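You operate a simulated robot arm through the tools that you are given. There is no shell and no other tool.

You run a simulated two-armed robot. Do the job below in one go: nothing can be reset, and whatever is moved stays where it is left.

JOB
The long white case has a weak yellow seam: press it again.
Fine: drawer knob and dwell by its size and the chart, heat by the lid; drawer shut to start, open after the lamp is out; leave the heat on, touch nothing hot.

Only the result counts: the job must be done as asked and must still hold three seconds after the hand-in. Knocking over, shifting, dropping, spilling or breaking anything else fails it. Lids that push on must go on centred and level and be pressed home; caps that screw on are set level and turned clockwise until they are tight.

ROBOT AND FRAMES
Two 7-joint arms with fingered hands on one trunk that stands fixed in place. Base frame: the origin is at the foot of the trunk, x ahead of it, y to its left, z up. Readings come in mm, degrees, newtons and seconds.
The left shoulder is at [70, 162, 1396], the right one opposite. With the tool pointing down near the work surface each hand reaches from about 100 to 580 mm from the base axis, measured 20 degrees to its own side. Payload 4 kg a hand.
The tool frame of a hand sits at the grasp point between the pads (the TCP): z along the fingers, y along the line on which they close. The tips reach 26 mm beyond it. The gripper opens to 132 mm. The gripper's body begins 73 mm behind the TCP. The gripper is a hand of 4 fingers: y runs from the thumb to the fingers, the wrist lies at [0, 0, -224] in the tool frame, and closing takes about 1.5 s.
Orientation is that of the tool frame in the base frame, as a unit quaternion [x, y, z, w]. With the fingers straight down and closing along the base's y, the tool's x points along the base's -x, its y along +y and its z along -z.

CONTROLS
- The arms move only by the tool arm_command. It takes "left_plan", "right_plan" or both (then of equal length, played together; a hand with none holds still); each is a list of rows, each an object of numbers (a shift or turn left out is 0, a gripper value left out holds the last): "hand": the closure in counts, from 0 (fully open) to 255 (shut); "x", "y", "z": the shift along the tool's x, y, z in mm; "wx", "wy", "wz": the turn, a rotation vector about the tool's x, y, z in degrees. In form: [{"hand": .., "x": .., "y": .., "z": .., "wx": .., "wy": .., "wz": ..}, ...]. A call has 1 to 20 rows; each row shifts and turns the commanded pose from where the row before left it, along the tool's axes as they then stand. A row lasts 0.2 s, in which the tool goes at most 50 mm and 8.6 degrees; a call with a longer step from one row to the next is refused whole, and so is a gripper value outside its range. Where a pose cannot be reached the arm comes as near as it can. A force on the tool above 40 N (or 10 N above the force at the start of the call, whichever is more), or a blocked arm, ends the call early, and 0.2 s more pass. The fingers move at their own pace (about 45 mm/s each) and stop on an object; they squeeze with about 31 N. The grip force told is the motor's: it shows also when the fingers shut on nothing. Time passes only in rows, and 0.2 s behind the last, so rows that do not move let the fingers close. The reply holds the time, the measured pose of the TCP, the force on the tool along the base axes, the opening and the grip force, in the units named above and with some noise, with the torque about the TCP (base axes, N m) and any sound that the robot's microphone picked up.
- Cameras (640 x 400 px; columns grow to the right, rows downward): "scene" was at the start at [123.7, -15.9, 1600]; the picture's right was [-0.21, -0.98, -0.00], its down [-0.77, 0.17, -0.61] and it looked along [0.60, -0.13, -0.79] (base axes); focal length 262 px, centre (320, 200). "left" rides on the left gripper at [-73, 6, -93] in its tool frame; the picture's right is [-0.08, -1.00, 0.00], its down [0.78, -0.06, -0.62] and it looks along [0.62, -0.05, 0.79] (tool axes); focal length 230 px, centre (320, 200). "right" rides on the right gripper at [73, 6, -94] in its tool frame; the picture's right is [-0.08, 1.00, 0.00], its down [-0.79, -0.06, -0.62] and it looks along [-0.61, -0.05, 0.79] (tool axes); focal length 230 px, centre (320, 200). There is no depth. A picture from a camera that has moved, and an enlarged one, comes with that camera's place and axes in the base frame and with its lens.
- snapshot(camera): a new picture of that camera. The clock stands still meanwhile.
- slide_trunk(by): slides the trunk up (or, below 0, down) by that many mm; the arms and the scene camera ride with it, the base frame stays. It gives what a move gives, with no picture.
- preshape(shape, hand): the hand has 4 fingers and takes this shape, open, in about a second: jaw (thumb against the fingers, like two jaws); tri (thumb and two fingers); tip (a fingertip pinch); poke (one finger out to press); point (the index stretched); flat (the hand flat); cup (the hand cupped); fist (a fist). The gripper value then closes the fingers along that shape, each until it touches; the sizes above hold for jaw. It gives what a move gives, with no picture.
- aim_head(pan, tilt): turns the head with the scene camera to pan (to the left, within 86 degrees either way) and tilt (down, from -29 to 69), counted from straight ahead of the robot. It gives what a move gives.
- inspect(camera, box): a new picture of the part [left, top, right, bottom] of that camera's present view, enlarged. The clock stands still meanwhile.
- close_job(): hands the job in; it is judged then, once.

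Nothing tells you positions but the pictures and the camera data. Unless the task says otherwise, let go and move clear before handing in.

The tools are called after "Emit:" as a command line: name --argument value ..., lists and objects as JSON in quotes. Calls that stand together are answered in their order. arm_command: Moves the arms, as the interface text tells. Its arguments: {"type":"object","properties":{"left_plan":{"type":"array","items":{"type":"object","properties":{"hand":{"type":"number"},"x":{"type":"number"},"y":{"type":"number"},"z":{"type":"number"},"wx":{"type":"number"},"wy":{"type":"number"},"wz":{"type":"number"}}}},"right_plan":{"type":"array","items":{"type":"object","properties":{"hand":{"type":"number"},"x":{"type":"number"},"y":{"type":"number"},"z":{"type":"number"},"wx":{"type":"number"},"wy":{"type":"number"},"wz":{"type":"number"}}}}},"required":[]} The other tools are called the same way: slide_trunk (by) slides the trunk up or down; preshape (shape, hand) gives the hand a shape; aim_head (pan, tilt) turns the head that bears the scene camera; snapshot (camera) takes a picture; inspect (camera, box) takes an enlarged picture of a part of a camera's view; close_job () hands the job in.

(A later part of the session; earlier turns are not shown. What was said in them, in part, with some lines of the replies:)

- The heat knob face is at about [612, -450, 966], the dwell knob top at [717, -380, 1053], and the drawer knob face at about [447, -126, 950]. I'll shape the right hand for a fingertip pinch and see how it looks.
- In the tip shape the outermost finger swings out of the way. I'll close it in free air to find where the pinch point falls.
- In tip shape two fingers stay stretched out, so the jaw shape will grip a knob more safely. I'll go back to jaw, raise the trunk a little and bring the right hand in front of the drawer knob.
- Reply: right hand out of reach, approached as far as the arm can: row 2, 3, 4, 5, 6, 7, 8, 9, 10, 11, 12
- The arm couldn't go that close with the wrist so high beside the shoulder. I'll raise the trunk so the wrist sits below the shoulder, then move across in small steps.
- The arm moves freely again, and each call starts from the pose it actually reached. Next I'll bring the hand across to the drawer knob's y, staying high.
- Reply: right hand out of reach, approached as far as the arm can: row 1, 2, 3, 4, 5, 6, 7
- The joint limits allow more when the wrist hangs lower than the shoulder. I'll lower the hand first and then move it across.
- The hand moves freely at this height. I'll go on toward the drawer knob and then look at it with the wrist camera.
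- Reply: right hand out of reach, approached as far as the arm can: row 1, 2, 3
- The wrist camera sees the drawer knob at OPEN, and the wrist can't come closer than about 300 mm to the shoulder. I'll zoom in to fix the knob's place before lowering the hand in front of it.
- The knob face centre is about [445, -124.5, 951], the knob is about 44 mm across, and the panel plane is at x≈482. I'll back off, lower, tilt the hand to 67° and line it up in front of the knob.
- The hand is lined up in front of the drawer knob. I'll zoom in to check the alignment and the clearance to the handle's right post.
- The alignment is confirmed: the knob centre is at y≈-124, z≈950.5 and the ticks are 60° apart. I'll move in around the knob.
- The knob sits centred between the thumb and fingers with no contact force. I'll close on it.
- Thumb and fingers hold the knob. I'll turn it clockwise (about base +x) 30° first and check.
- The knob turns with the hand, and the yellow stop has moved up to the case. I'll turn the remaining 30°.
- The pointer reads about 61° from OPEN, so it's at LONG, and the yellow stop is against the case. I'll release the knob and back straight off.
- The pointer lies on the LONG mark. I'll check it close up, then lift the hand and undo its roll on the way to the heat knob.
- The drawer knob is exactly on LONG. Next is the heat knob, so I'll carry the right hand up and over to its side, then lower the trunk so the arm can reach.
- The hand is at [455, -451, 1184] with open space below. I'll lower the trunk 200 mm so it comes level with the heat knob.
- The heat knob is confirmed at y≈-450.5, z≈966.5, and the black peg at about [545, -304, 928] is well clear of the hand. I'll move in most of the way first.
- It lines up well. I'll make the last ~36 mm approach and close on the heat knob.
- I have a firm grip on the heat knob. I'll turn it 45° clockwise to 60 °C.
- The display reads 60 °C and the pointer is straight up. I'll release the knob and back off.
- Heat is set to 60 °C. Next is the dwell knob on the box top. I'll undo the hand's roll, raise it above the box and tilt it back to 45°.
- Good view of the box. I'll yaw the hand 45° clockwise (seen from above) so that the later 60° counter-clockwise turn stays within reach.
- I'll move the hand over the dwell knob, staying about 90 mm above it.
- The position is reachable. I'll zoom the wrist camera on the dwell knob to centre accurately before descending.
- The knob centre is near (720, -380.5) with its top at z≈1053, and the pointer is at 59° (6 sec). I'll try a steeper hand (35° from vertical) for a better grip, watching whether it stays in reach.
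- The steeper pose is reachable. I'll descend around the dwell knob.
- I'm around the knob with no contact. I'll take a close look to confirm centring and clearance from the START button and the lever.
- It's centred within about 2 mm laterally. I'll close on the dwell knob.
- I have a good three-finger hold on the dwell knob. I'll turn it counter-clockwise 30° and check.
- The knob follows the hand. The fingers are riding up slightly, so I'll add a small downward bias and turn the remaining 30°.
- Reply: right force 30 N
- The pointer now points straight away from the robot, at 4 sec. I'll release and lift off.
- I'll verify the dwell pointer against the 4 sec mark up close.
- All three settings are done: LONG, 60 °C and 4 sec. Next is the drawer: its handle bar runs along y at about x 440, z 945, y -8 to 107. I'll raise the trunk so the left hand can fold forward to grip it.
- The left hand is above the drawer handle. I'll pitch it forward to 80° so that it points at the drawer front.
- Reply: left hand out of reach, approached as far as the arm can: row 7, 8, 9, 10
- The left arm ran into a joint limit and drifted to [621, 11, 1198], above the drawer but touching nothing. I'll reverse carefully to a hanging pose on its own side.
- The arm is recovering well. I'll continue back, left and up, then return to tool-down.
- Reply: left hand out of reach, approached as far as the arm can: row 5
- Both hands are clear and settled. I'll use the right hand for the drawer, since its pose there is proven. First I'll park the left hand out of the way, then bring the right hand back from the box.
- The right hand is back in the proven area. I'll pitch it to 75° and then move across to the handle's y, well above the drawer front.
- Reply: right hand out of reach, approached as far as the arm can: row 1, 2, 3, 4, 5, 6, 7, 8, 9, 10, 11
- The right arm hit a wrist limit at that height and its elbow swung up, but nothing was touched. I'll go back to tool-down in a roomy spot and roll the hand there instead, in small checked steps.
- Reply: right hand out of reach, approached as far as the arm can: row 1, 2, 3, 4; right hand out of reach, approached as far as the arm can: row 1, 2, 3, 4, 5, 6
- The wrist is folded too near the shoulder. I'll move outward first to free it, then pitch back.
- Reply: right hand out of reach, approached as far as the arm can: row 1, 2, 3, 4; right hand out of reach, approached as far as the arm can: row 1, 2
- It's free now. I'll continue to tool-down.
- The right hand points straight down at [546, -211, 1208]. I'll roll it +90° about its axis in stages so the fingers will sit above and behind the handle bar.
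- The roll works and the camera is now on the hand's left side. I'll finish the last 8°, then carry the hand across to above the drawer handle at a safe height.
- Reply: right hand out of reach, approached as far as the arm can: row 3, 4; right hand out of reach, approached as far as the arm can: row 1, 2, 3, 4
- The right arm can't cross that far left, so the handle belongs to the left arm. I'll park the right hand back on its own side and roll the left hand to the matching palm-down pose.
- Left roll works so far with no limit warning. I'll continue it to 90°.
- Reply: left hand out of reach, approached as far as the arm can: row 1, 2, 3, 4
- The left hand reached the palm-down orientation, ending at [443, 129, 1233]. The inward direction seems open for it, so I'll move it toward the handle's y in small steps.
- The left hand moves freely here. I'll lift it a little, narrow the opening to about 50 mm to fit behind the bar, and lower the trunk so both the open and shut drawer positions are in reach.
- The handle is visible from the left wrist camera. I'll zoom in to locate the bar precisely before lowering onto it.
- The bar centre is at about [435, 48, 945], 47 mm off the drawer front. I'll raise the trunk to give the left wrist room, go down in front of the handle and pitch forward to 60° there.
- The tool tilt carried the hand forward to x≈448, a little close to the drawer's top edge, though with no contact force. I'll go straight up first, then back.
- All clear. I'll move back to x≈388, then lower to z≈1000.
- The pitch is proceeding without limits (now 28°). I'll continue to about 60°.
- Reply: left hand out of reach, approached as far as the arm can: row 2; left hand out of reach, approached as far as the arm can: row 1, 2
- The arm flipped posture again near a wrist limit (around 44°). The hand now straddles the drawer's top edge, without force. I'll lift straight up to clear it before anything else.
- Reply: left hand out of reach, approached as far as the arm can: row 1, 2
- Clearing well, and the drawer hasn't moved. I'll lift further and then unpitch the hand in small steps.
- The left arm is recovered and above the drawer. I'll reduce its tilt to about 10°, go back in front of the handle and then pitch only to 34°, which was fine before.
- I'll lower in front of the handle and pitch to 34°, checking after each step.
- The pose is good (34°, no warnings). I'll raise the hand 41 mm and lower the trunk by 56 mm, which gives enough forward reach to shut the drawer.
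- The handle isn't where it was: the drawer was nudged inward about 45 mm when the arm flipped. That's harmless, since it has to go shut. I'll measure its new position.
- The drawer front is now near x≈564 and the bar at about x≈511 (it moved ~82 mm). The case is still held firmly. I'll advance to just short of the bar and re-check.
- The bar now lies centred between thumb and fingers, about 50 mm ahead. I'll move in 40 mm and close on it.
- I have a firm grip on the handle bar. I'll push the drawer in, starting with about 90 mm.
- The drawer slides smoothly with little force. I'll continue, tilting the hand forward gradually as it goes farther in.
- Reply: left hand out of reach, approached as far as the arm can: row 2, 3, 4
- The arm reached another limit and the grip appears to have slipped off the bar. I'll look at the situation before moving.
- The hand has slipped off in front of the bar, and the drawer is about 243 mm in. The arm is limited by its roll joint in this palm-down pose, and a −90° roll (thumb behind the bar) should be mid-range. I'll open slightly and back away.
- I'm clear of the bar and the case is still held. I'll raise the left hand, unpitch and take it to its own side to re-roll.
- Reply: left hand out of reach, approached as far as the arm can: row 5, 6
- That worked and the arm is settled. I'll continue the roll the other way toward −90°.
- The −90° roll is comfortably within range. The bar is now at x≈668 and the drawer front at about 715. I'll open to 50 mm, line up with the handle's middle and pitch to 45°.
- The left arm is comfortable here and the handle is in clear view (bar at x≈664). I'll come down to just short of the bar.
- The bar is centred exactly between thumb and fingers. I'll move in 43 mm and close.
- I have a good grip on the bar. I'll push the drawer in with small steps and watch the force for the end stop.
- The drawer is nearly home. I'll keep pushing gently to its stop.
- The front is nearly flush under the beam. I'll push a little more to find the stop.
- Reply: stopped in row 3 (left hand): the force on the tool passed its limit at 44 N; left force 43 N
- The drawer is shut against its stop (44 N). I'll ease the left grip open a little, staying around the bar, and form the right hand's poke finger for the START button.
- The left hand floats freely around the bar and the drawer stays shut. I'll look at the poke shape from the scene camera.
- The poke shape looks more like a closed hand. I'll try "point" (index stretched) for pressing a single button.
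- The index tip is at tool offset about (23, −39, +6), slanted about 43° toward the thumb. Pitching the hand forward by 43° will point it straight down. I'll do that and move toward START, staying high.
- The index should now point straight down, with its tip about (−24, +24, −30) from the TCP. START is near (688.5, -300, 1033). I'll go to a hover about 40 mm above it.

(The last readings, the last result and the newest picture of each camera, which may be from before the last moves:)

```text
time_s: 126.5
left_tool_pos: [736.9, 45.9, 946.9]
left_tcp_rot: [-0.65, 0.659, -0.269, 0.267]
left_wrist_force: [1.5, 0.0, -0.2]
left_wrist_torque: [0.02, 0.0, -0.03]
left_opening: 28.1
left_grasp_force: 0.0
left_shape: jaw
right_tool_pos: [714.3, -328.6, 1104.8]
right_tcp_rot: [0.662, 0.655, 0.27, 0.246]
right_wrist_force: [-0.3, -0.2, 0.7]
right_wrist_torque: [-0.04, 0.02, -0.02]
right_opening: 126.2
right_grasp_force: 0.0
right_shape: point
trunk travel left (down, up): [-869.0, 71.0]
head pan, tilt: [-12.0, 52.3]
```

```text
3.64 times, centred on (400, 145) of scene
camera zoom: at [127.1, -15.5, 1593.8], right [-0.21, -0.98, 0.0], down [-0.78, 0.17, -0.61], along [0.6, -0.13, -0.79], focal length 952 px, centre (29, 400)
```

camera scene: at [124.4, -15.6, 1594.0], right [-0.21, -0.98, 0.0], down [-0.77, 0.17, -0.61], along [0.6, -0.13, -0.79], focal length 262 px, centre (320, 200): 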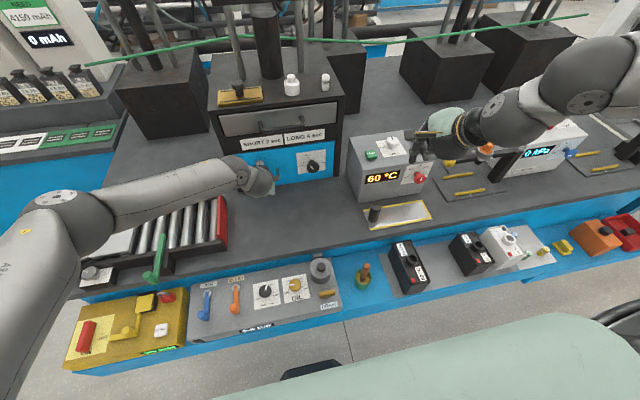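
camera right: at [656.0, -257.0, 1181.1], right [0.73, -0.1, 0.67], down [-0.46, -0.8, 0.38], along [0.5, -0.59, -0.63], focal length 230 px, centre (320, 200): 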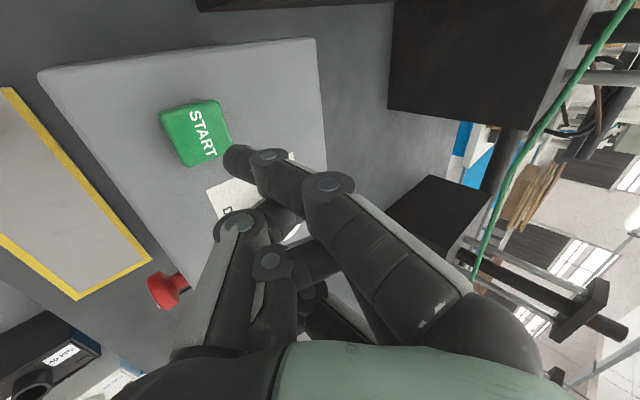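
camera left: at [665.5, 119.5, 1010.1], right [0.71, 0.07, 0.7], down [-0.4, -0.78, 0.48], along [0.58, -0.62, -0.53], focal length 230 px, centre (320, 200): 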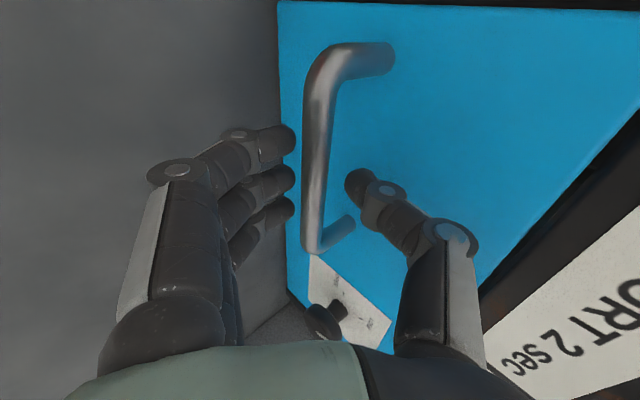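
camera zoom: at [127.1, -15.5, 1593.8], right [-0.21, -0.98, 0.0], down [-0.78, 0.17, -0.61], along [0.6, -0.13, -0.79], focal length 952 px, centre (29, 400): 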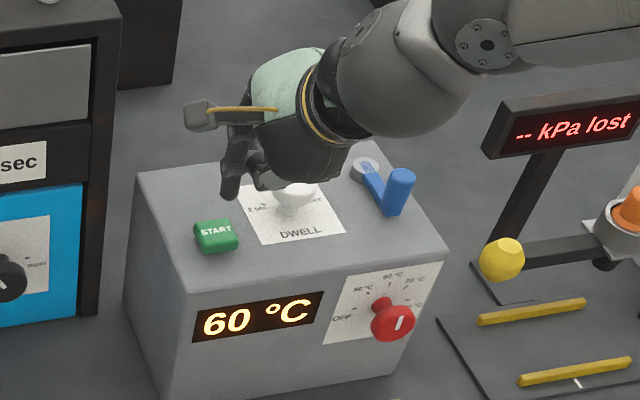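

The tip hovers at about (690, -304, 1075) and START is at (688, -298.5). The dwell knob and the curled fingers have clearance. I'll shift slightly left and descend in small steps.

Emit:
arm_command --right_plan '[{"x": 4.7, "y": -5.5, "z": 5.9}, {"x": -0.3, "y": -5.5, "z": 5.9}, {"x": -0.3, "y": -5.5, "z": 5.9}]'

Emit:
snapshot --camera "right"

Emit:
inspect --camera "scene" --box '[340, 90, 460, 200]'

```text
time_s: 127.3
left_tool_pos: [734.1, 45.0, 948.8]
left_tcp_rot: [-0.649, 0.659, -0.269, 0.269]
left_wrist_force: [0.2, 0.6, -0.5]
left_wrist_torque: [0.03, 0.01, 0.03]
left_opening: 28.2
left_grasp_force: 0.0
left_shape: jaw
right_tool_pos: [713.1, -322.9, 1083.8]
right_tcp_rot: [0.661, 0.654, 0.271, 0.248]
right_wrist_force: [0.7, -0.2, -0.3]
right_wrist_torque: [-0.03, 0.01, -0.01]
right_opening: 126.1
right_grasp_force: 0.2
right_shape: point
trunk travel left (down, up): [-869.0, 71.0]
head pan, tilt: [-12.0, 52.3]
```

```text
taken
camera right: at [654.0, -251.1, 1158.5], right [0.73, -0.1, 0.68], down [-0.46, -0.8, 0.38], along [0.5, -0.59, -0.63], focal length 230 px, centre (320, 200)
```

right: 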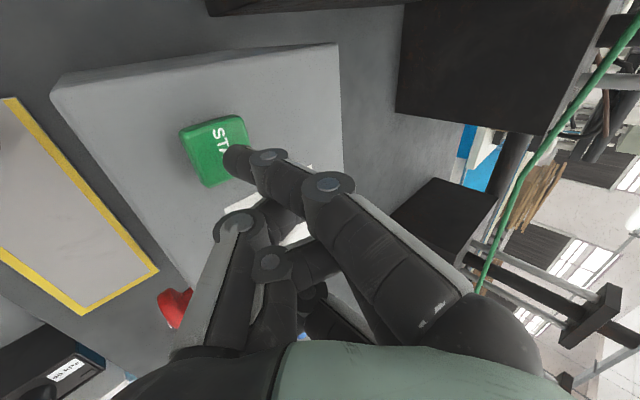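

```text
3.64 times, centred on (400, 145) of scene
camera zoom: at [123.3, -16.1, 1594.1], right [-0.21, -0.98, 0.0], down [-0.77, 0.17, -0.61], along [0.6, -0.13, -0.79], focal length 952 px, centre (29, 400)
```

zoom: 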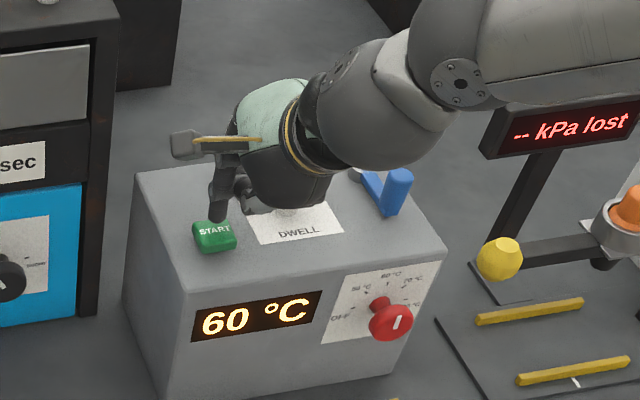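

It's aligned over START with about 20 mm to go and no contact yet. I'll continue down in finer steps.

Emit:
arm_command --right_plan '[{"x": -0.2, "y": -4.1, "z": 4.4}, {"x": -0.1, "y": -3.4, "z": 3.7}]'

Emit:
arm_command --right_plan '[{"y": -2, "z": 2.2}, {"y": -2, "z": 2.2}]'

Emit:
snapshot --camera "scene"

Emit:
snapshot --camera "right"

```text
time_s: 127.9
left_tool_pos: [736.0, 46.5, 948.2]
left_tcp_rot: [-0.649, 0.658, -0.27, 0.269]
left_wrist_force: [0.0, 0.2, 0.2]
left_wrist_torque: [0.01, 0.02, -0.03]
left_opening: 28.3
left_grasp_force: 0.1
left_shape: jaw
right_tool_pos: [714.7, -321.3, 1070.4]
right_tcp_rot: [0.661, 0.654, 0.271, 0.247]
right_wrist_force: [-0.1, -0.1, 0.1]
right_wrist_torque: [0.01, 0.02, 0.03]
right_opening: 0.0
right_grasp_force: 0.1
right_shape: point
trunk travel left (down, up): [-869.0, 71.0]
head pan, tilt: [-12.0, 52.3]
```

```text
time_s: 128.5
left_tool_pos: [733.8, 45.6, 950.5]
left_tcp_rot: [-0.65, 0.658, -0.269, 0.269]
left_wrist_force: [0.0, -0.3, 0.9]
left_wrist_torque: [-0.01, -0.03, 0.0]
left_opening: 28.5
left_grasp_force: 0.1
left_shape: jaw
right_tool_pos: [713.6, -321.2, 1066.8]
right_tcp_rot: [0.661, 0.653, 0.273, 0.249]
right_wrist_force: [-0.5, -3.1, 11.1]
right_wrist_torque: [0.09, 0.22, 0.05]
right_opening: 0.1
right_grasp_force: 0.0
right_shape: point
trunk travel left (down, up): [-869.0, 71.0]
head pan, tilt: [-12.0, 52.3]
heard: click
```

```text
taken
camera scene: at [120.9, -15.3, 1594.5], right [-0.21, -0.98, 0.0], down [-0.77, 0.17, -0.61], along [0.6, -0.13, -0.79], focal length 262 px, centre (320, 200)
```

scene: 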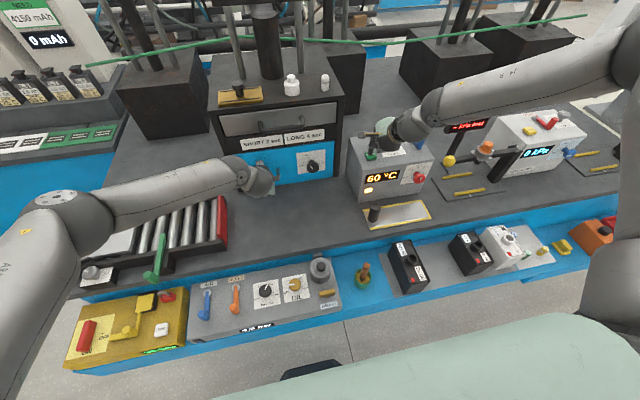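

```text
taken
camera right: at [653.7, -249.9, 1142.7], right [0.73, -0.1, 0.68], down [-0.47, -0.8, 0.38], along [0.51, -0.59, -0.63], focal length 230 px, centre (320, 200)
```

right: 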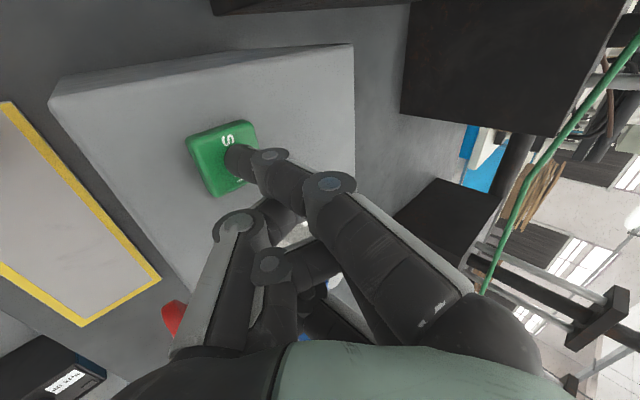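

A click was heard and a yellow lamp lit on the box front, so pressing is under way. I'll lift the finger off and watch the lamp.

Emit:
arm_command --right_plan '[{"y": 5, "z": -5.5}, {"y": 14, "z": -15}, {"y": 20, "z": -22}]'

Emit:
inspect --camera "scene" --box '[340, 110, 460, 220]'

```text
time_s: 129.3
left_tool_pos: [734.0, 46.2, 949.0]
left_tcp_rot: [-0.65, 0.659, -0.269, 0.268]
left_wrist_force: [0.3, -0.4, 0.5]
left_wrist_torque: [0.03, 0.0, 0.0]
left_opening: 28.0
left_grasp_force: 0.1
left_shape: jaw
right_tool_pos: [712.5, -321.9, 1122.5]
right_tcp_rot: [0.661, 0.654, 0.272, 0.248]
right_wrist_force: [0.8, -0.5, 0.9]
right_wrist_torque: [0.0, -0.03, -0.01]
right_opening: 0.0
right_grasp_force: 0.1
right_shape: point
trunk travel left (down, up): [-869.0, 71.0]
head pan, tilt: [-12.0, 52.3]
```

```text
3.64 times, centred on (400, 165) of scene
camera zoom: at [122.3, -15.6, 1594.1], right [-0.21, -0.98, 0.0], down [-0.77, 0.17, -0.61], along [0.6, -0.13, -0.79], focal length 952 px, centre (29, 327)
```

zoom: 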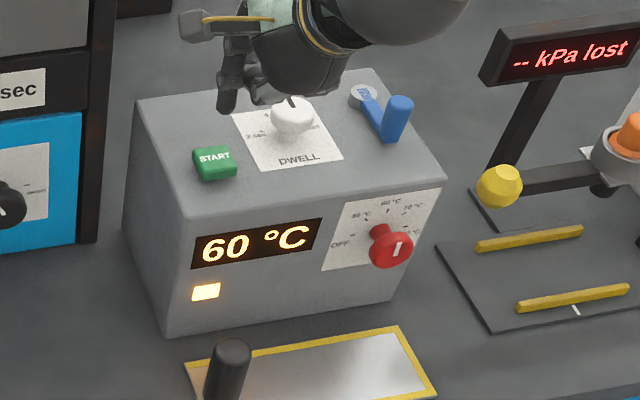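

The lamp glows below the display. While it runs I'll draw the right hand back and up, away from the box.

Emit:
arm_command --right_plan '[{"y": -12, "z": -38}, {"y": -12, "z": -38}, {"y": -12, "z": -38}, {"y": -12, "z": -38}, {}, {}, {}, {}]'

Emit:
inspect --camera "scene" --box '[340, 110, 460, 220]'

Emit:
snapshot --camera "left"

```text
time_s: 131.1
left_tool_pos: [734.4, 46.0, 948.4]
left_tcp_rot: [-0.65, 0.659, -0.268, 0.267]
left_wrist_force: [0.3, 0.3, 0.3]
left_wrist_torque: [0.02, -0.03, 0.01]
left_opening: 28.1
left_grasp_force: 0.0
left_shape: jaw
right_tool_pos: [574.3, -326.2, 1198.7]
right_tcp_rot: [0.661, 0.655, 0.27, 0.246]
right_wrist_force: [0.1, 0.2, 0.5]
right_wrist_torque: [-0.03, 0.0, -0.04]
right_opening: 0.0
right_grasp_force: 0.0
right_shape: point
trunk travel left (down, up): [-869.0, 71.0]
head pan, tilt: [-12.0, 52.3]
```

```text
3.64 times, centred on (400, 165) of scene
camera zoom: at [123.9, -15.8, 1594.0], right [-0.21, -0.98, 0.0], down [-0.77, 0.17, -0.61], along [0.6, -0.13, -0.79], focal length 952 px, centre (29, 327)
```

zoom: 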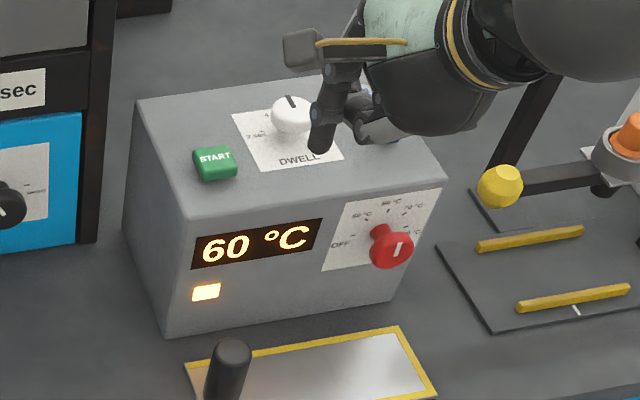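

```text
taken
camera left: at [665.1, 119.7, 1010.4], right [0.71, 0.07, 0.7], down [-0.4, -0.78, 0.48], along [0.58, -0.62, -0.53], focal length 230 px, centre (320, 200)
```

left: 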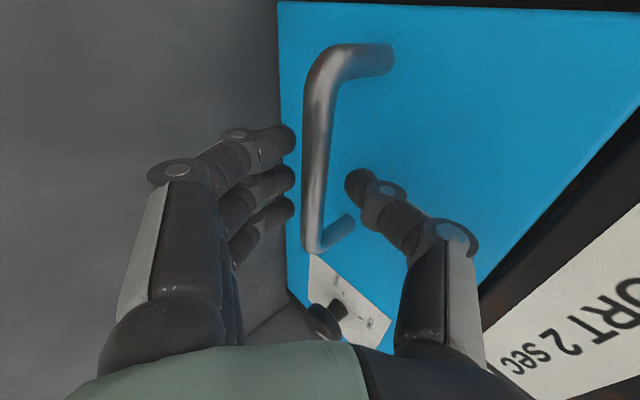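

The lamp is still on and the drawer is still shut. I'll wait without moving.

Emit:
arm_command --right_plan '[{}, {}, {}, {}, {}, {}, {}, {}]'

Emit:
inspect --camera "scene" --box '[340, 110, 460, 220]'

```text
time_s: 132.9
left_tool_pos: [734.1, 46.0, 948.5]
left_tcp_rot: [-0.649, 0.659, -0.27, 0.268]
left_wrist_force: [0.7, -0.3, -0.5]
left_wrist_torque: [-0.01, -0.02, -0.01]
left_opening: 28.3
left_grasp_force: 0.0
left_shape: jaw
right_tool_pos: [575.1, -325.7, 1198.4]
right_tcp_rot: [0.661, 0.655, 0.27, 0.247]
right_wrist_force: [0.0, -0.3, 0.5]
right_wrist_torque: [0.0, -0.07, 0.01]
right_opening: 0.0
right_grasp_force: 0.2
right_shape: point
trunk travel left (down, up): [-869.0, 71.0]
head pan, tilt: [-12.0, 52.3]
```

```text
3.64 times, centred on (400, 165) of scene
camera zoom: at [123.8, -15.8, 1594.0], right [-0.21, -0.98, 0.0], down [-0.77, 0.17, -0.61], along [0.6, -0.13, -0.79], focal length 952 px, centre (29, 327)
```

zoom: 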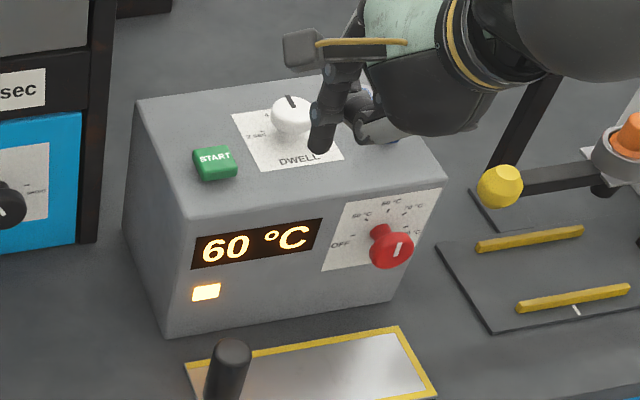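

The lamp is still on at 132.9 s. I'll keep waiting.

Emit:
arm_command --right_plan '[{}, {}, {}, {}, {}]'

Emit:
inspect --camera "scene" --box '[340, 110, 460, 220]'

```text
time_s: 134.1
left_tool_pos: [734.9, 46.0, 949.2]
left_tcp_rot: [-0.649, 0.659, -0.269, 0.268]
left_wrist_force: [0.1, 0.9, -0.2]
left_wrist_torque: [-0.02, 0.0, 0.02]
left_opening: 28.3
left_grasp_force: 0.1
left_shape: jaw
right_tool_pos: [575.9, -327.4, 1199.4]
right_tcp_rot: [0.661, 0.654, 0.272, 0.247]
right_wrist_force: [0.4, -0.5, 0.8]
right_wrist_torque: [0.01, 0.05, -0.02]
right_opening: 0.0
right_grasp_force: 0.1
right_shape: point
trunk travel left (down, up): [-869.0, 71.0]
head pan, tilt: [-12.0, 52.3]
```

```text
3.64 times, centred on (400, 165) of scene
camera zoom: at [123.7, -15.8, 1594.0], right [-0.21, -0.98, 0.0], down [-0.77, 0.17, -0.61], along [0.6, -0.13, -0.79], focal length 952 px, centre (29, 327)
```

zoom: 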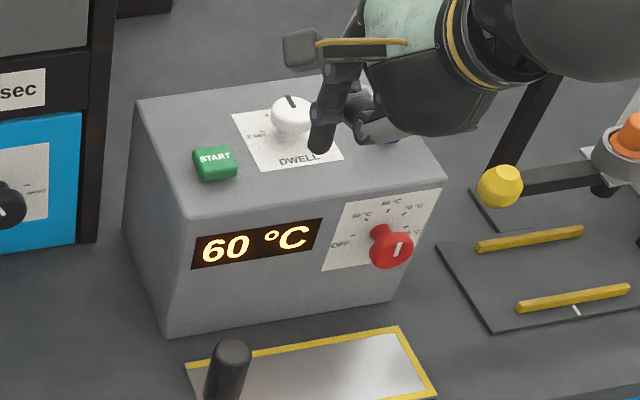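

The lamp is out and 60 °C still shows. I'll close the left hand on the bar again and start pulling the drawer open.

Emit:
arm_command --left_plan '[{"hand": 255}, {}, {}, {}]'

Emit:
arm_command --left_plan '[{"z": -5, "y": 5}, {"z": -10, "y": 10}, {"z": -14, "y": 14}]'

Emit:
snapshot --camera "left"

Emit:
inspect --camera "scene" --box '[200, 110, 400, 250]'

```text
time_s: 135.1
left_tool_pos: [735.9, 46.7, 947.0]
left_tcp_rot: [-0.65, 0.659, -0.268, 0.268]
left_wrist_force: [5.6, -0.5, -7.8]
left_wrist_torque: [-0.02, 0.0, 0.02]
left_opening: 1.0
left_grasp_force: 31.1
left_shape: jaw
right_tool_pos: [577.5, -326.3, 1198.1]
right_tcp_rot: [0.662, 0.654, 0.271, 0.247]
right_wrist_force: [0.2, 0.8, 0.4]
right_wrist_torque: [0.01, 0.03, 0.02]
right_opening: 0.1
right_grasp_force: 0.0
right_shape: point
trunk travel left (down, up): [-869.0, 71.0]
head pan, tilt: [-12.0, 52.3]
```

```text
time_s: 135.9
left_tool_pos: [693.1, 45.6, 947.1]
left_tcp_rot: [-0.65, 0.66, -0.267, 0.267]
left_wrist_force: [0.0, -2.8, -12.7]
left_wrist_torque: [-0.03, 0.02, 0.02]
left_opening: 0.0
left_grasp_force: 30.8
left_shape: jaw
right_tool_pos: [576.2, -325.7, 1198.1]
right_tcp_rot: [0.662, 0.655, 0.27, 0.246]
right_wrist_force: [-0.2, 0.3, -0.2]
right_wrist_torque: [0.01, 0.03, -0.02]
right_opening: 0.0
right_grasp_force: 0.0
right_shape: point
trunk travel left (down, up): [-869.0, 71.0]
head pan, tilt: [-12.0, 52.3]
```

```text
taken
camera left: at [623.6, 120.3, 1009.4], right [0.71, 0.06, 0.7], down [-0.4, -0.78, 0.48], along [0.58, -0.62, -0.53], focal length 230 px, centre (320, 200)
```

left: 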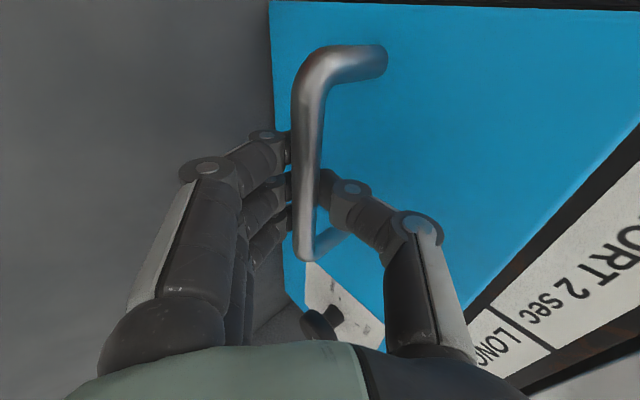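

```text
2.86 times, centred on (300, 180) of scene
camera zoom: at [125.5, -15.9, 1593.8], right [-0.21, -0.98, 0.0], down [-0.77, 0.17, -0.61], along [0.6, -0.13, -0.79], focal length 748 px, centre (377, 257)
```

zoom: 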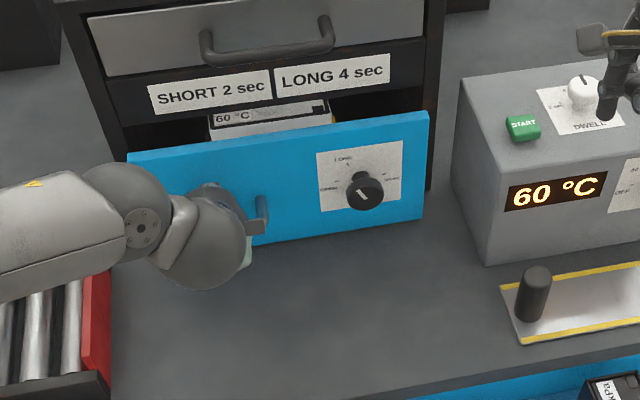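

The drawer is coming out, with the bar hooked inside the closed hand. I'll keep pulling steadily.

Emit:
arm_command --left_plan '[{"z": -12.8, "y": 15.4}, {"z": -14.2, "y": 14}, {"z": -14.2, "y": 14}, {"z": -14.2, "y": 14}]'

Emit:
inspect --camera "scene" --box '[200, 120, 400, 260]'

```text
time_s: 136.9
left_tool_pos: [614.1, 46.6, 946.0]
left_tcp_rot: [-0.65, 0.66, -0.268, 0.266]
left_wrist_force: [1.0, -6.7, -19.0]
left_wrist_torque: [-0.06, -0.04, -0.01]
left_opening: 0.2
left_grasp_force: 30.8
left_shape: jaw
right_tool_pos: [576.5, -326.5, 1198.9]
right_tcp_rot: [0.661, 0.654, 0.271, 0.247]
right_wrist_force: [0.9, 0.0, 0.0]
right_wrist_torque: [-0.01, -0.01, -0.01]
right_opening: 0.0
right_grasp_force: 0.0
right_shape: point
trunk travel left (down, up): [-869.0, 71.0]
head pan, tilt: [-12.0, 52.3]
```

```text
2.86 times, centred on (300, 190) of scene
camera zoom: at [125.5, -16.1, 1593.7], right [-0.21, -0.98, 0.0], down [-0.77, 0.17, -0.61], along [0.6, -0.13, -0.79], focal length 748 px, centre (377, 229)
```

zoom: 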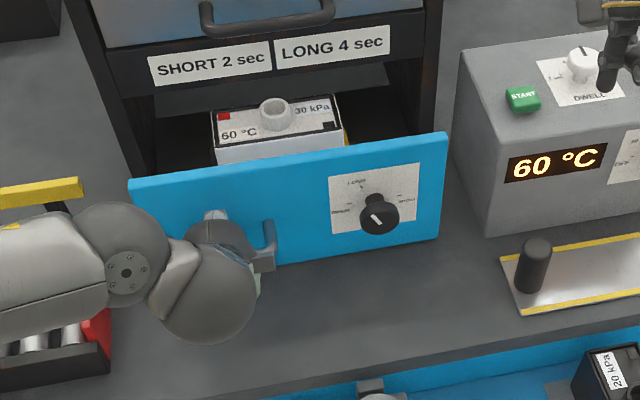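

The lid's rim is now dark instead of yellow, so the seam is re-pressed. I'll relax the squeeze slightly and keep pulling.

Emit:
arm_command --left_plan '[{"hand": 236}, {"z": -14.2, "y": 14}, {"z": -14.2, "y": 14}, {"z": -14.2, "y": 14}, {"z": -14.2, "y": 14}]'

Emit:
inspect --camera "scene" --box '[200, 130, 400, 270]'

```text
time_s: 138.1
left_tool_pos: [533.6, 47.3, 951.0]
left_tcp_rot: [-0.65, 0.658, -0.27, 0.268]
left_wrist_force: [1.4, 0.2, 0.0]
left_wrist_torque: [0.0, -0.02, 0.0]
left_opening: 10.2
left_grasp_force: 0.0
left_shape: jaw
right_tool_pos: [574.4, -325.3, 1199.2]
right_tcp_rot: [0.661, 0.654, 0.271, 0.247]
right_wrist_force: [0.0, -0.8, -0.2]
right_wrist_torque: [0.02, 0.0, -0.01]
right_opening: 0.0
right_grasp_force: 0.0
right_shape: point
trunk travel left (down, up): [-869.0, 71.0]
head pan, tilt: [-12.0, 52.3]
```

```text
2.86 times, centred on (300, 200) of scene
camera zoom: at [122.8, -15.4, 1594.2], right [-0.21, -0.98, 0.0], down [-0.77, 0.17, -0.61], along [0.6, -0.13, -0.79], focal length 748 px, centre (377, 200)
```

zoom: 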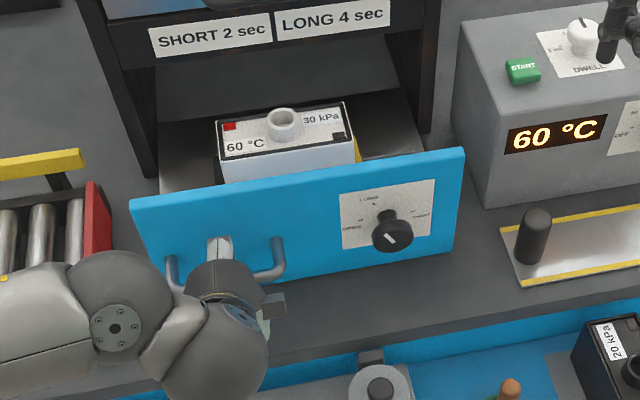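

The drawer is following well with almost no force. I'll continue toward fully open.

Emit:
arm_command --left_plan '[{"z": -14.2, "y": 14}, {"z": -14.2, "y": 14}, {"z": -14.2, "y": 14}]'

Emit:
inspect --camera "scene" --box '[200, 140, 400, 280]'

Emit:
snapshot --camera "left"

```text
time_s: 138.9
left_tool_pos: [472.3, 46.9, 952.3]
left_tcp_rot: [-0.649, 0.659, -0.27, 0.268]
left_wrist_force: [-0.2, 0.3, 1.9]
left_wrist_torque: [-0.03, -0.02, 0.0]
left_opening: 10.5
left_grasp_force: 0.2
left_shape: jaw
right_tool_pos: [574.9, -326.3, 1198.7]
right_tcp_rot: [0.661, 0.655, 0.271, 0.247]
right_wrist_force: [0.2, 0.3, -0.7]
right_wrist_torque: [-0.01, 0.02, 0.01]
right_opening: 0.0
right_grasp_force: 0.1
right_shape: point
trunk travel left (down, up): [-869.0, 71.0]
head pan, tilt: [-12.0, 52.3]
```

```text
2.86 times, centred on (300, 210) of scene
camera zoom: at [123.2, -15.6, 1594.1], right [-0.21, -0.98, 0.0], down [-0.77, 0.17, -0.61], along [0.6, -0.13, -0.79], focal length 748 px, centre (377, 171)
```

zoom: 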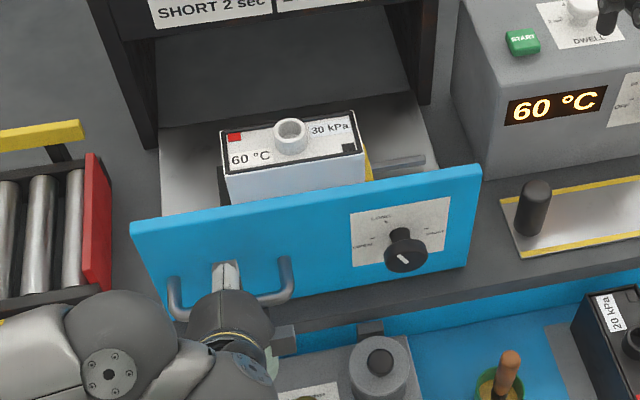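

```text
taken
camera left: at [403.0, 121.5, 1013.2], right [0.71, 0.07, 0.7], down [-0.4, -0.78, 0.48], along [0.58, -0.62, -0.53], focal length 230 px, centre (320, 200)
```

left: 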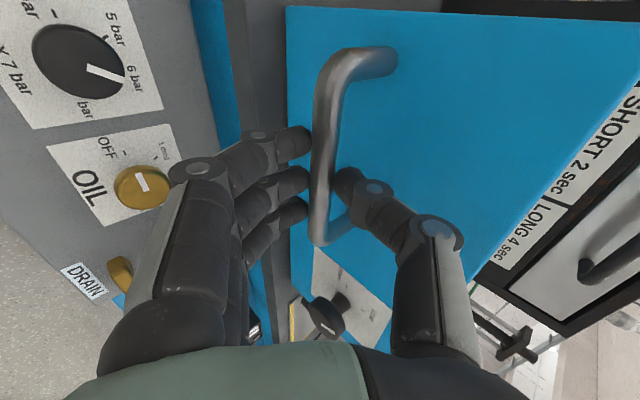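

I'm still holding the bar. I'll pull the last ~45 mm to the original open position.

Emit:
arm_command --left_plan '[{"z": -11, "y": 10.9}, {"z": -11, "y": 10.9}, {"z": -7, "y": 7}]'

Emit:
inspect --camera "scene" --box '[200, 140, 400, 280]'

```text
time_s: 139.7
left_tool_pos: [433.1, 48.0, 950.6]
left_tcp_rot: [-0.649, 0.659, -0.268, 0.269]
left_wrist_force: [1.7, -1.2, 3.0]
left_wrist_torque: [0.02, -0.04, -0.02]
left_opening: 10.9
left_grasp_force: 0.1
left_shape: jaw
right_tool_pos: [574.5, -326.2, 1199.4]
right_tcp_rot: [0.661, 0.655, 0.271, 0.247]
right_wrist_force: [-0.1, 0.0, 1.1]
right_wrist_torque: [-0.02, 0.0, -0.01]
right_opening: 0.1
right_grasp_force: 0.1
right_shape: point
trunk travel left (down, up): [-869.0, 71.0]
head pan, tilt: [-12.0, 52.3]
```

```text
2.86 times, centred on (300, 210) of scene
camera zoom: at [123.7, -16.4, 1594.1], right [-0.21, -0.98, 0.0], down [-0.77, 0.17, -0.61], along [0.6, -0.13, -0.79], focal length 748 px, centre (377, 171)
```

zoom: 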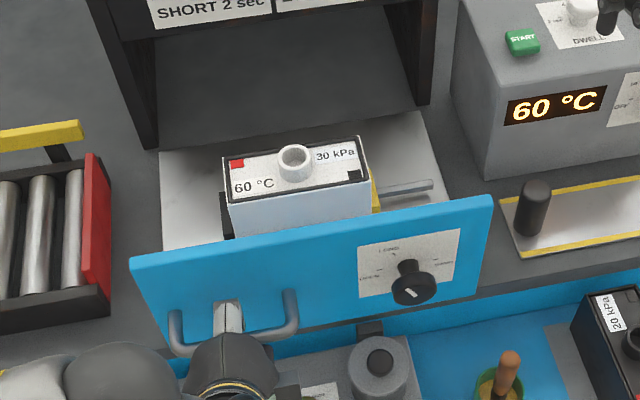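

The drawer is about 16 mm short of where it first stood open. I'll pull gently to its stop.

Emit:
arm_command --left_plan '[{"z": -4, "y": 4}, {"z": -4, "y": 4}, {"z": -3, "y": 3}]'

Emit:
inspect --camera "scene" --box '[200, 140, 400, 280]'

Emit:
snapshot --camera "left"

```text
time_s: 140.5
left_tool_pos: [417.4, 49.3, 949.8]
left_tcp_rot: [-0.65, 0.658, -0.269, 0.269]
left_wrist_force: [5.7, -1.9, 2.3]
left_wrist_torque: [-0.02, -0.07, -0.06]
left_opening: 11.4
left_grasp_force: 0.0
left_shape: jaw
right_tool_pos: [576.9, -326.9, 1198.2]
right_tcp_rot: [0.661, 0.654, 0.27, 0.247]
right_wrist_force: [-0.4, 0.5, 1.0]
right_wrist_torque: [0.01, -0.02, 0.01]
right_opening: 0.0
right_grasp_force: 0.2
right_shape: point
trunk travel left (down, up): [-869.0, 71.0]
head pan, tilt: [-12.0, 52.3]
```

```text
2.86 times, centred on (300, 210) of scene
camera zoom: at [125.1, -16.0, 1593.9], right [-0.21, -0.98, 0.0], down [-0.77, 0.17, -0.61], along [0.6, -0.13, -0.79], focal length 748 px, centre (377, 171)
```

zoom: 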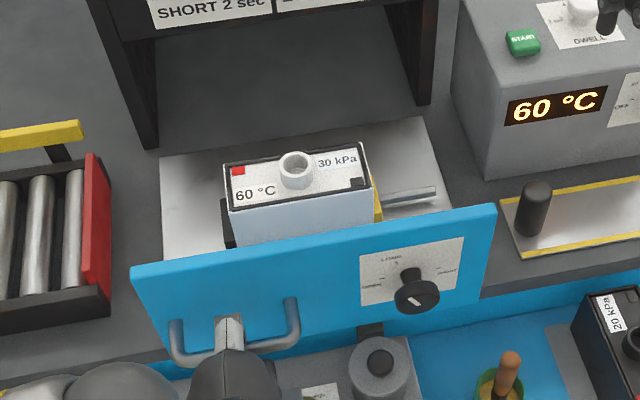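

```text
taken
camera left: at [349.6, 123.0, 1012.1], right [0.71, 0.07, 0.7], down [-0.4, -0.78, 0.48], along [0.58, -0.62, -0.53], focal length 230 px, centre (320, 200)
```

left: 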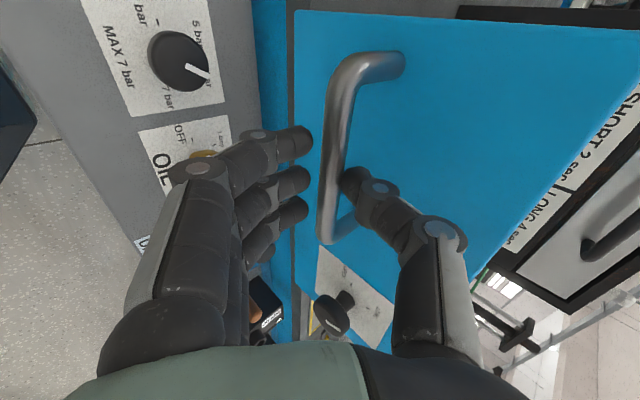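

Resistance is rising slightly. One more small pull to be sure it's at the open stop.

Emit:
arm_command --left_plan '[{"z": -3.5, "y": 3.5}, {"z": -3.5, "y": 3.5}]'

Emit:
inspect --camera "scene" --box '[200, 140, 400, 280]'

```text
time_s: 141.1
left_tool_pos: [407.7, 49.0, 950.6]
left_tcp_rot: [-0.65, 0.658, -0.269, 0.269]
left_wrist_force: [5.4, -0.2, 7.1]
left_wrist_torque: [-0.02, -0.27, -0.01]
left_opening: 12.6
left_grasp_force: 0.1
left_shape: jaw
right_tool_pos: [575.0, -327.2, 1198.8]
right_tcp_rot: [0.662, 0.654, 0.27, 0.247]
right_wrist_force: [1.1, 0.3, 0.4]
right_wrist_torque: [0.0, 0.0, -0.03]
right_opening: 0.0
right_grasp_force: 0.0
right_shape: point
trunk travel left (down, up): [-869.0, 71.0]
head pan, tilt: [-12.0, 52.3]
```

```text
2.86 times, centred on (300, 210) of scene
camera zoom: at [123.7, -15.8, 1594.2], right [-0.21, -0.98, 0.0], down [-0.77, 0.17, -0.61], along [0.6, -0.13, -0.79], focal length 748 px, centre (377, 171)
```

zoom: 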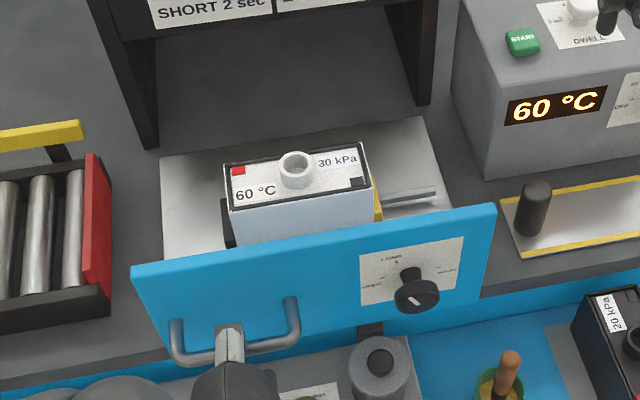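

The hand moved but the drawer didn't, so it's at its open stop. I'll open the left hand and back away from the bar.

Emit:
arm_command --left_plan '[{"hand": 110}, {}, {}, {}, {}]'

Emit:
arm_command --left_plan '[{"z": -12}, {"z": -18}, {"z": -20}]'

Emit:
snapshot --camera "left"

Emit:
inspect --camera "scene" --box '[200, 140, 400, 280]'

```text
time_s: 142.3
left_tool_pos: [408.6, 49.7, 949.7]
left_tcp_rot: [-0.649, 0.659, -0.27, 0.268]
left_wrist_force: [0.8, 0.0, 0.6]
left_wrist_torque: [0.0, 0.0, 0.01]
left_opening: 74.0
left_grasp_force: 0.0
left_shape: jaw
right_tool_pos: [575.8, -325.4, 1198.3]
right_tcp_rot: [0.662, 0.654, 0.272, 0.247]
right_wrist_force: [-0.3, 0.0, -0.1]
right_wrist_torque: [0.01, -0.01, -0.01]
right_opening: 0.1
right_grasp_force: 0.1
right_shape: point
trunk travel left (down, up): [-869.0, 71.0]
head pan, tilt: [-12.0, 52.3]
```

```text
time_s: 143.1
left_tool_pos: [372.6, 50.4, 984.8]
left_tcp_rot: [-0.649, 0.659, -0.269, 0.269]
left_wrist_force: [-0.6, -0.7, 0.1]
left_wrist_torque: [-0.04, 0.02, 0.02]
left_opening: 74.2
left_grasp_force: 0.0
left_shape: jaw
right_tool_pos: [574.4, -325.6, 1199.7]
right_tcp_rot: [0.661, 0.654, 0.272, 0.248]
right_wrist_force: [0.1, -0.4, -0.5]
right_wrist_torque: [0.0, 0.02, 0.05]
right_opening: 0.2
right_grasp_force: 0.1
right_shape: point
trunk travel left (down, up): [-869.0, 71.0]
head pan, tilt: [-12.0, 52.3]
```

```text
taken
camera left: at [303.3, 124.3, 1047.5], right [0.71, 0.07, 0.7], down [-0.4, -0.78, 0.48], along [0.58, -0.62, -0.53], focal length 230 px, centre (320, 200)
```

left: 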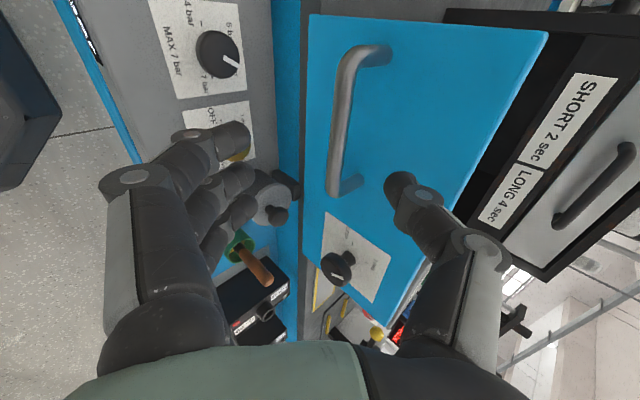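

```text
2.86 times, centred on (300, 210) of scene
camera zoom: at [122.9, -15.7, 1594.1], right [-0.21, -0.98, 0.0], down [-0.77, 0.17, -0.61], along [0.6, -0.13, -0.79], focal length 748 px, centre (377, 171)
```

zoom: 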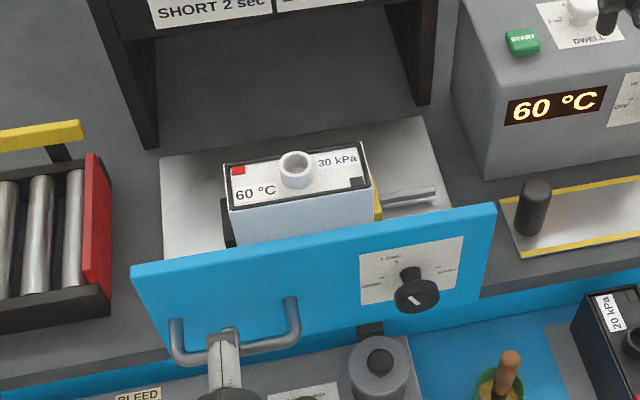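

I'm clear of the bar. I'll raise the trunk to lift both hands well away, then inspect everything.

Emit:
slide_trunk --by 70

Emit:
arm_command --left_plan '[{"wx": -6}, {"wx": -6}, {"wx": -6}]' --right_plan '[{"y": -10, "z": -25}, {"y": -10, "z": -25}, {}]'

Emit:
snapshot --camera "scene"

```text
time_s: 144.2
left_tool_pos: [373.2, 49.6, 1054.6]
left_tcp_rot: [-0.649, 0.659, -0.268, 0.268]
left_wrist_force: [0.8, 0.8, 0.3]
left_wrist_torque: [0.01, -0.02, -0.01]
left_opening: 74.6
left_grasp_force: 0.1
left_shape: jaw
right_tool_pos: [575.0, -326.5, 1268.9]
right_tcp_rot: [0.662, 0.654, 0.271, 0.247]
right_wrist_force: [0.1, -0.2, 0.0]
right_wrist_torque: [-0.03, 0.01, 0.0]
right_opening: 0.0
right_grasp_force: 0.0
right_shape: point
trunk travel left (down, up): [-939.0, 1.0]
head pan, tilt: [-12.0, 52.3]
```

```text
time_s: 144.9
left_tool_pos: [373.0, 47.9, 1055.7]
left_tcp_rot: [-0.683, 0.693, -0.162, 0.163]
left_wrist_force: [0.8, 0.0, 0.4]
left_wrist_torque: [0.0, -0.01, 0.03]
left_opening: 74.4
left_grasp_force: 0.1
left_shape: jaw
right_tool_pos: [528.7, -328.1, 1291.4]
right_tcp_rot: [0.661, 0.655, 0.27, 0.247]
right_wrist_force: [0.4, -0.6, 1.4]
right_wrist_torque: [0.0, 0.01, 0.04]
right_opening: 0.0
right_grasp_force: 0.0
right_shape: point
trunk travel left (down, up): [-939.0, 1.0]
head pan, tilt: [-12.0, 52.3]
```

```text
taken
camera scene: at [124.5, -17.6, 1664.0], right [-0.21, -0.98, 0.0], down [-0.77, 0.17, -0.61], along [0.6, -0.13, -0.79], focal length 262 px, centre (320, 200)
```

scene: 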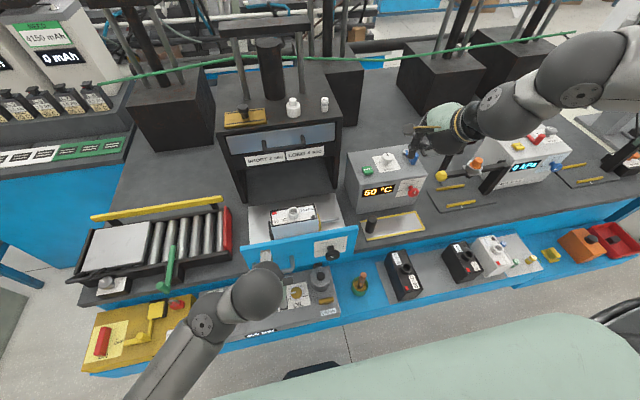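

I'll zoom in to check the readings, the case, and the console under the left arm.

Emit:
inspect --camera "scene" --box '[340, 130, 460, 230]'

Emit:
inspect --camera "scene" --box '[230, 180, 370, 290]'

Emit:
inspect --camera "scene" --box '[60, 180, 260, 380]'

Emit:
inspect --camera "scene" --box '[340, 210, 540, 330]'

```text
4.00 times, centred on (400, 180) of scene
camera zoom: at [124.5, -17.6, 1664.0], right [-0.21, -0.98, 0.0], down [-0.77, 0.17, -0.61], along [0.6, -0.13, -0.79], focal length 1047 px, centre (0, 280)
```

zoom: 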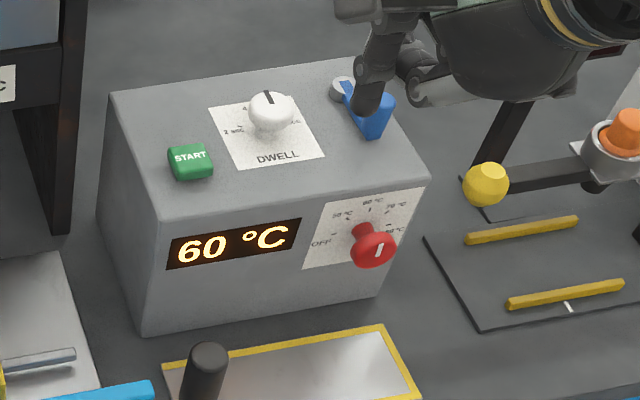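

```text
3.64 times, centred on (300, 235) of scene
camera zoom: at [124.5, -17.6, 1664.0], right [-0.21, -0.98, 0.0], down [-0.77, 0.17, -0.61], along [0.6, -0.13, -0.79], focal length 952 px, centre (393, 73)
```

zoom: 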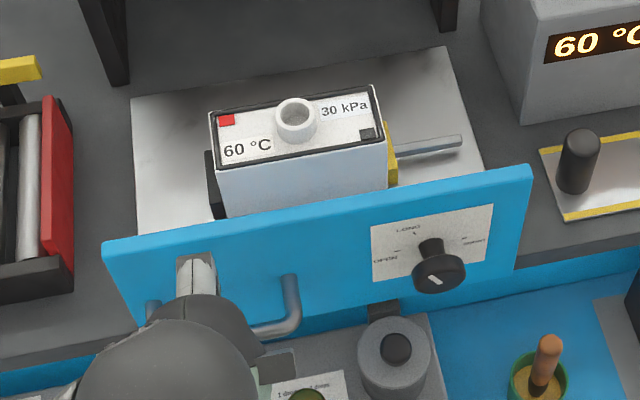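

```text
2.00 times, centred on (160, 280) of scene
camera zoom: at [124.5, -17.6, 1664.0], right [-0.21, -0.98, 0.0], down [-0.77, 0.17, -0.61], along [0.6, -0.13, -0.79], focal length 524 px, centre (640, 40)
```

zoom: 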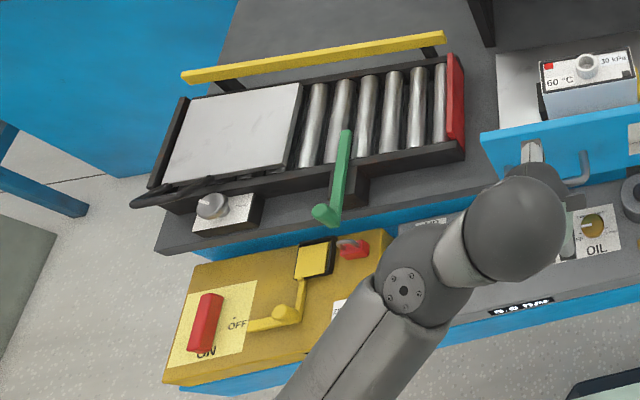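

```text
3.20 times, centred on (440, 270) of scene
camera zoom: at [124.5, -17.6, 1664.0], right [-0.21, -0.98, 0.0], down [-0.77, 0.17, -0.61], along [0.6, -0.13, -0.79], focal length 838 px, centre (-64, -24)
```

zoom: 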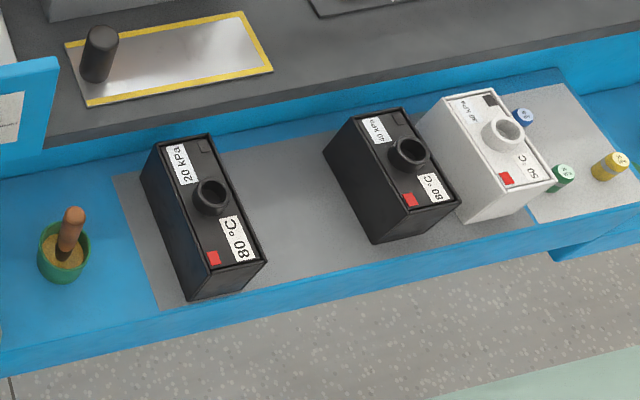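

Everything reads as required and nothing else looks moved. I'll unpitch the left hand and take it up and to its own side so that it's well clear.

Emit:
arm_command --left_plan '[{"wx": -7}, {"wx": -7}, {"wx": -7}, {"wx": -5}]'

Emit:
arm_command --left_plan '[{"z": -35}, {"z": -35}, {"z": -35}, {"x": -35}, {"x": -35}, {"x": -35}]'

Emit:
snapshot --camera "scene"

Emit:
inspect --camera "scene" --box '[180, 190, 370, 340]'

```text
time_s: 145.9
left_tool_pos: [373.1, 50.4, 1055.2]
left_tcp_rot: [-0.701, 0.708, -0.056, 0.058]
left_wrist_force: [0.2, 0.5, 0.4]
left_wrist_torque: [0.0, -0.03, -0.04]
left_opening: 74.3
left_grasp_force: 0.1
left_shape: jaw
left hand out of reach, approached as far as the arm can: row 3, 4
right_tool_pos: [525.1, -325.5, 1292.3]
right_tcp_rot: [0.661, 0.655, 0.271, 0.248]
right_wrist_force: [0.3, -0.8, -0.6]
right_wrist_torque: [-0.01, 0.06, 0.02]
right_opening: 0.2
right_grasp_force: 0.1
right_shape: point
trunk travel left (down, up): [-939.0, 1.0]
head pan, tilt: [-12.0, 52.3]
```

```text
time_s: 147.3
left_tool_pos: [374.4, 155.0, 1057.0]
left_tcp_rot: [-0.701, 0.709, -0.055, 0.059]
left_wrist_force: [-0.4, 0.5, -0.2]
left_wrist_torque: [-0.01, 0.01, 0.0]
left_opening: 74.3
left_grasp_force: 0.1
left_shape: jaw
left hand out of reach, approached as far as the arm can: row 1, 2, 3
right_tool_pos: [526.4, -326.2, 1291.5]
right_tcp_rot: [0.661, 0.654, 0.271, 0.247]
right_wrist_force: [0.6, -0.6, 0.3]
right_wrist_torque: [0.03, 0.03, -0.01]
right_opening: 0.0
right_grasp_force: 0.0
right_shape: point
trunk travel left (down, up): [-939.0, 1.0]
head pan, tilt: [-12.0, 52.3]
```

```text
taken
camera scene: at [123.3, -15.8, 1664.1], right [-0.21, -0.98, 0.0], down [-0.77, 0.17, -0.61], along [0.6, -0.13, -0.79], focal length 262 px, centre (320, 200)
```

scene: 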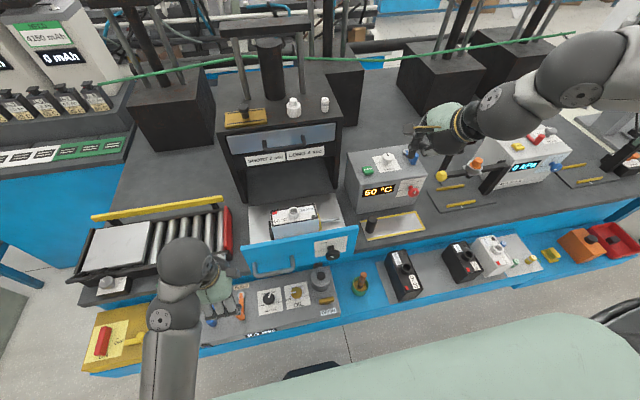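

```text
2.67 times, centred on (275, 265) of scene
camera zoom: at [123.3, -15.8, 1664.1], right [-0.21, -0.98, 0.0], down [-0.77, 0.17, -0.61], along [0.6, -0.13, -0.79], focal length 698 px, centre (440, 27)
```

zoom: 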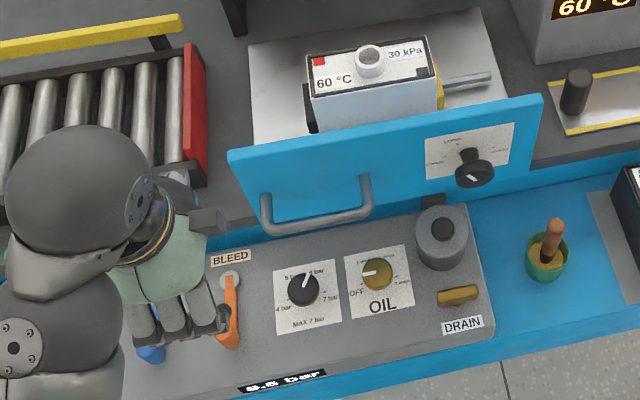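

The job is done and both hands are clear. The case sits in the open drawer with its rim now dark instead of yellow. The drawer knob is at LONG, dwell is at 4 sec, the heat is still on at 60 °C and the lamp is out. I'm handing in now.

Emit:
close_job

```text
The job is handed in.
```

The long white case's seam has been pressed again: its rim came out dark instead of yellow. The job is handed in, but I haven't seen how it was judged.

- **Settings:** the drawer knob is at LONG, dwell is at 4 sec as the chart says for LONG, and heat is at 60 °C as the lid says.
- **Cycle:** the drawer was shut against its stop when I pressed START. The lamp came on and went out about five seconds later, and only then did I pull the drawer open.
- **Final state:** the drawer is open with the case in it, the heat is still on at 60 °C, and both hands are clear.

**Slips:**
- The left arm swung out of position several times near its joint limits.
- One swing pushed the drawer, with the case in it, about 80 mm inward before I meant to close it. The case stayed held by its stops.
- The left hand also slipped off the handle once while pushing.

I saw no other object moved or knocked over in the final pictures. The arm hid the AIR lever in the last one, but the hand was well above it.
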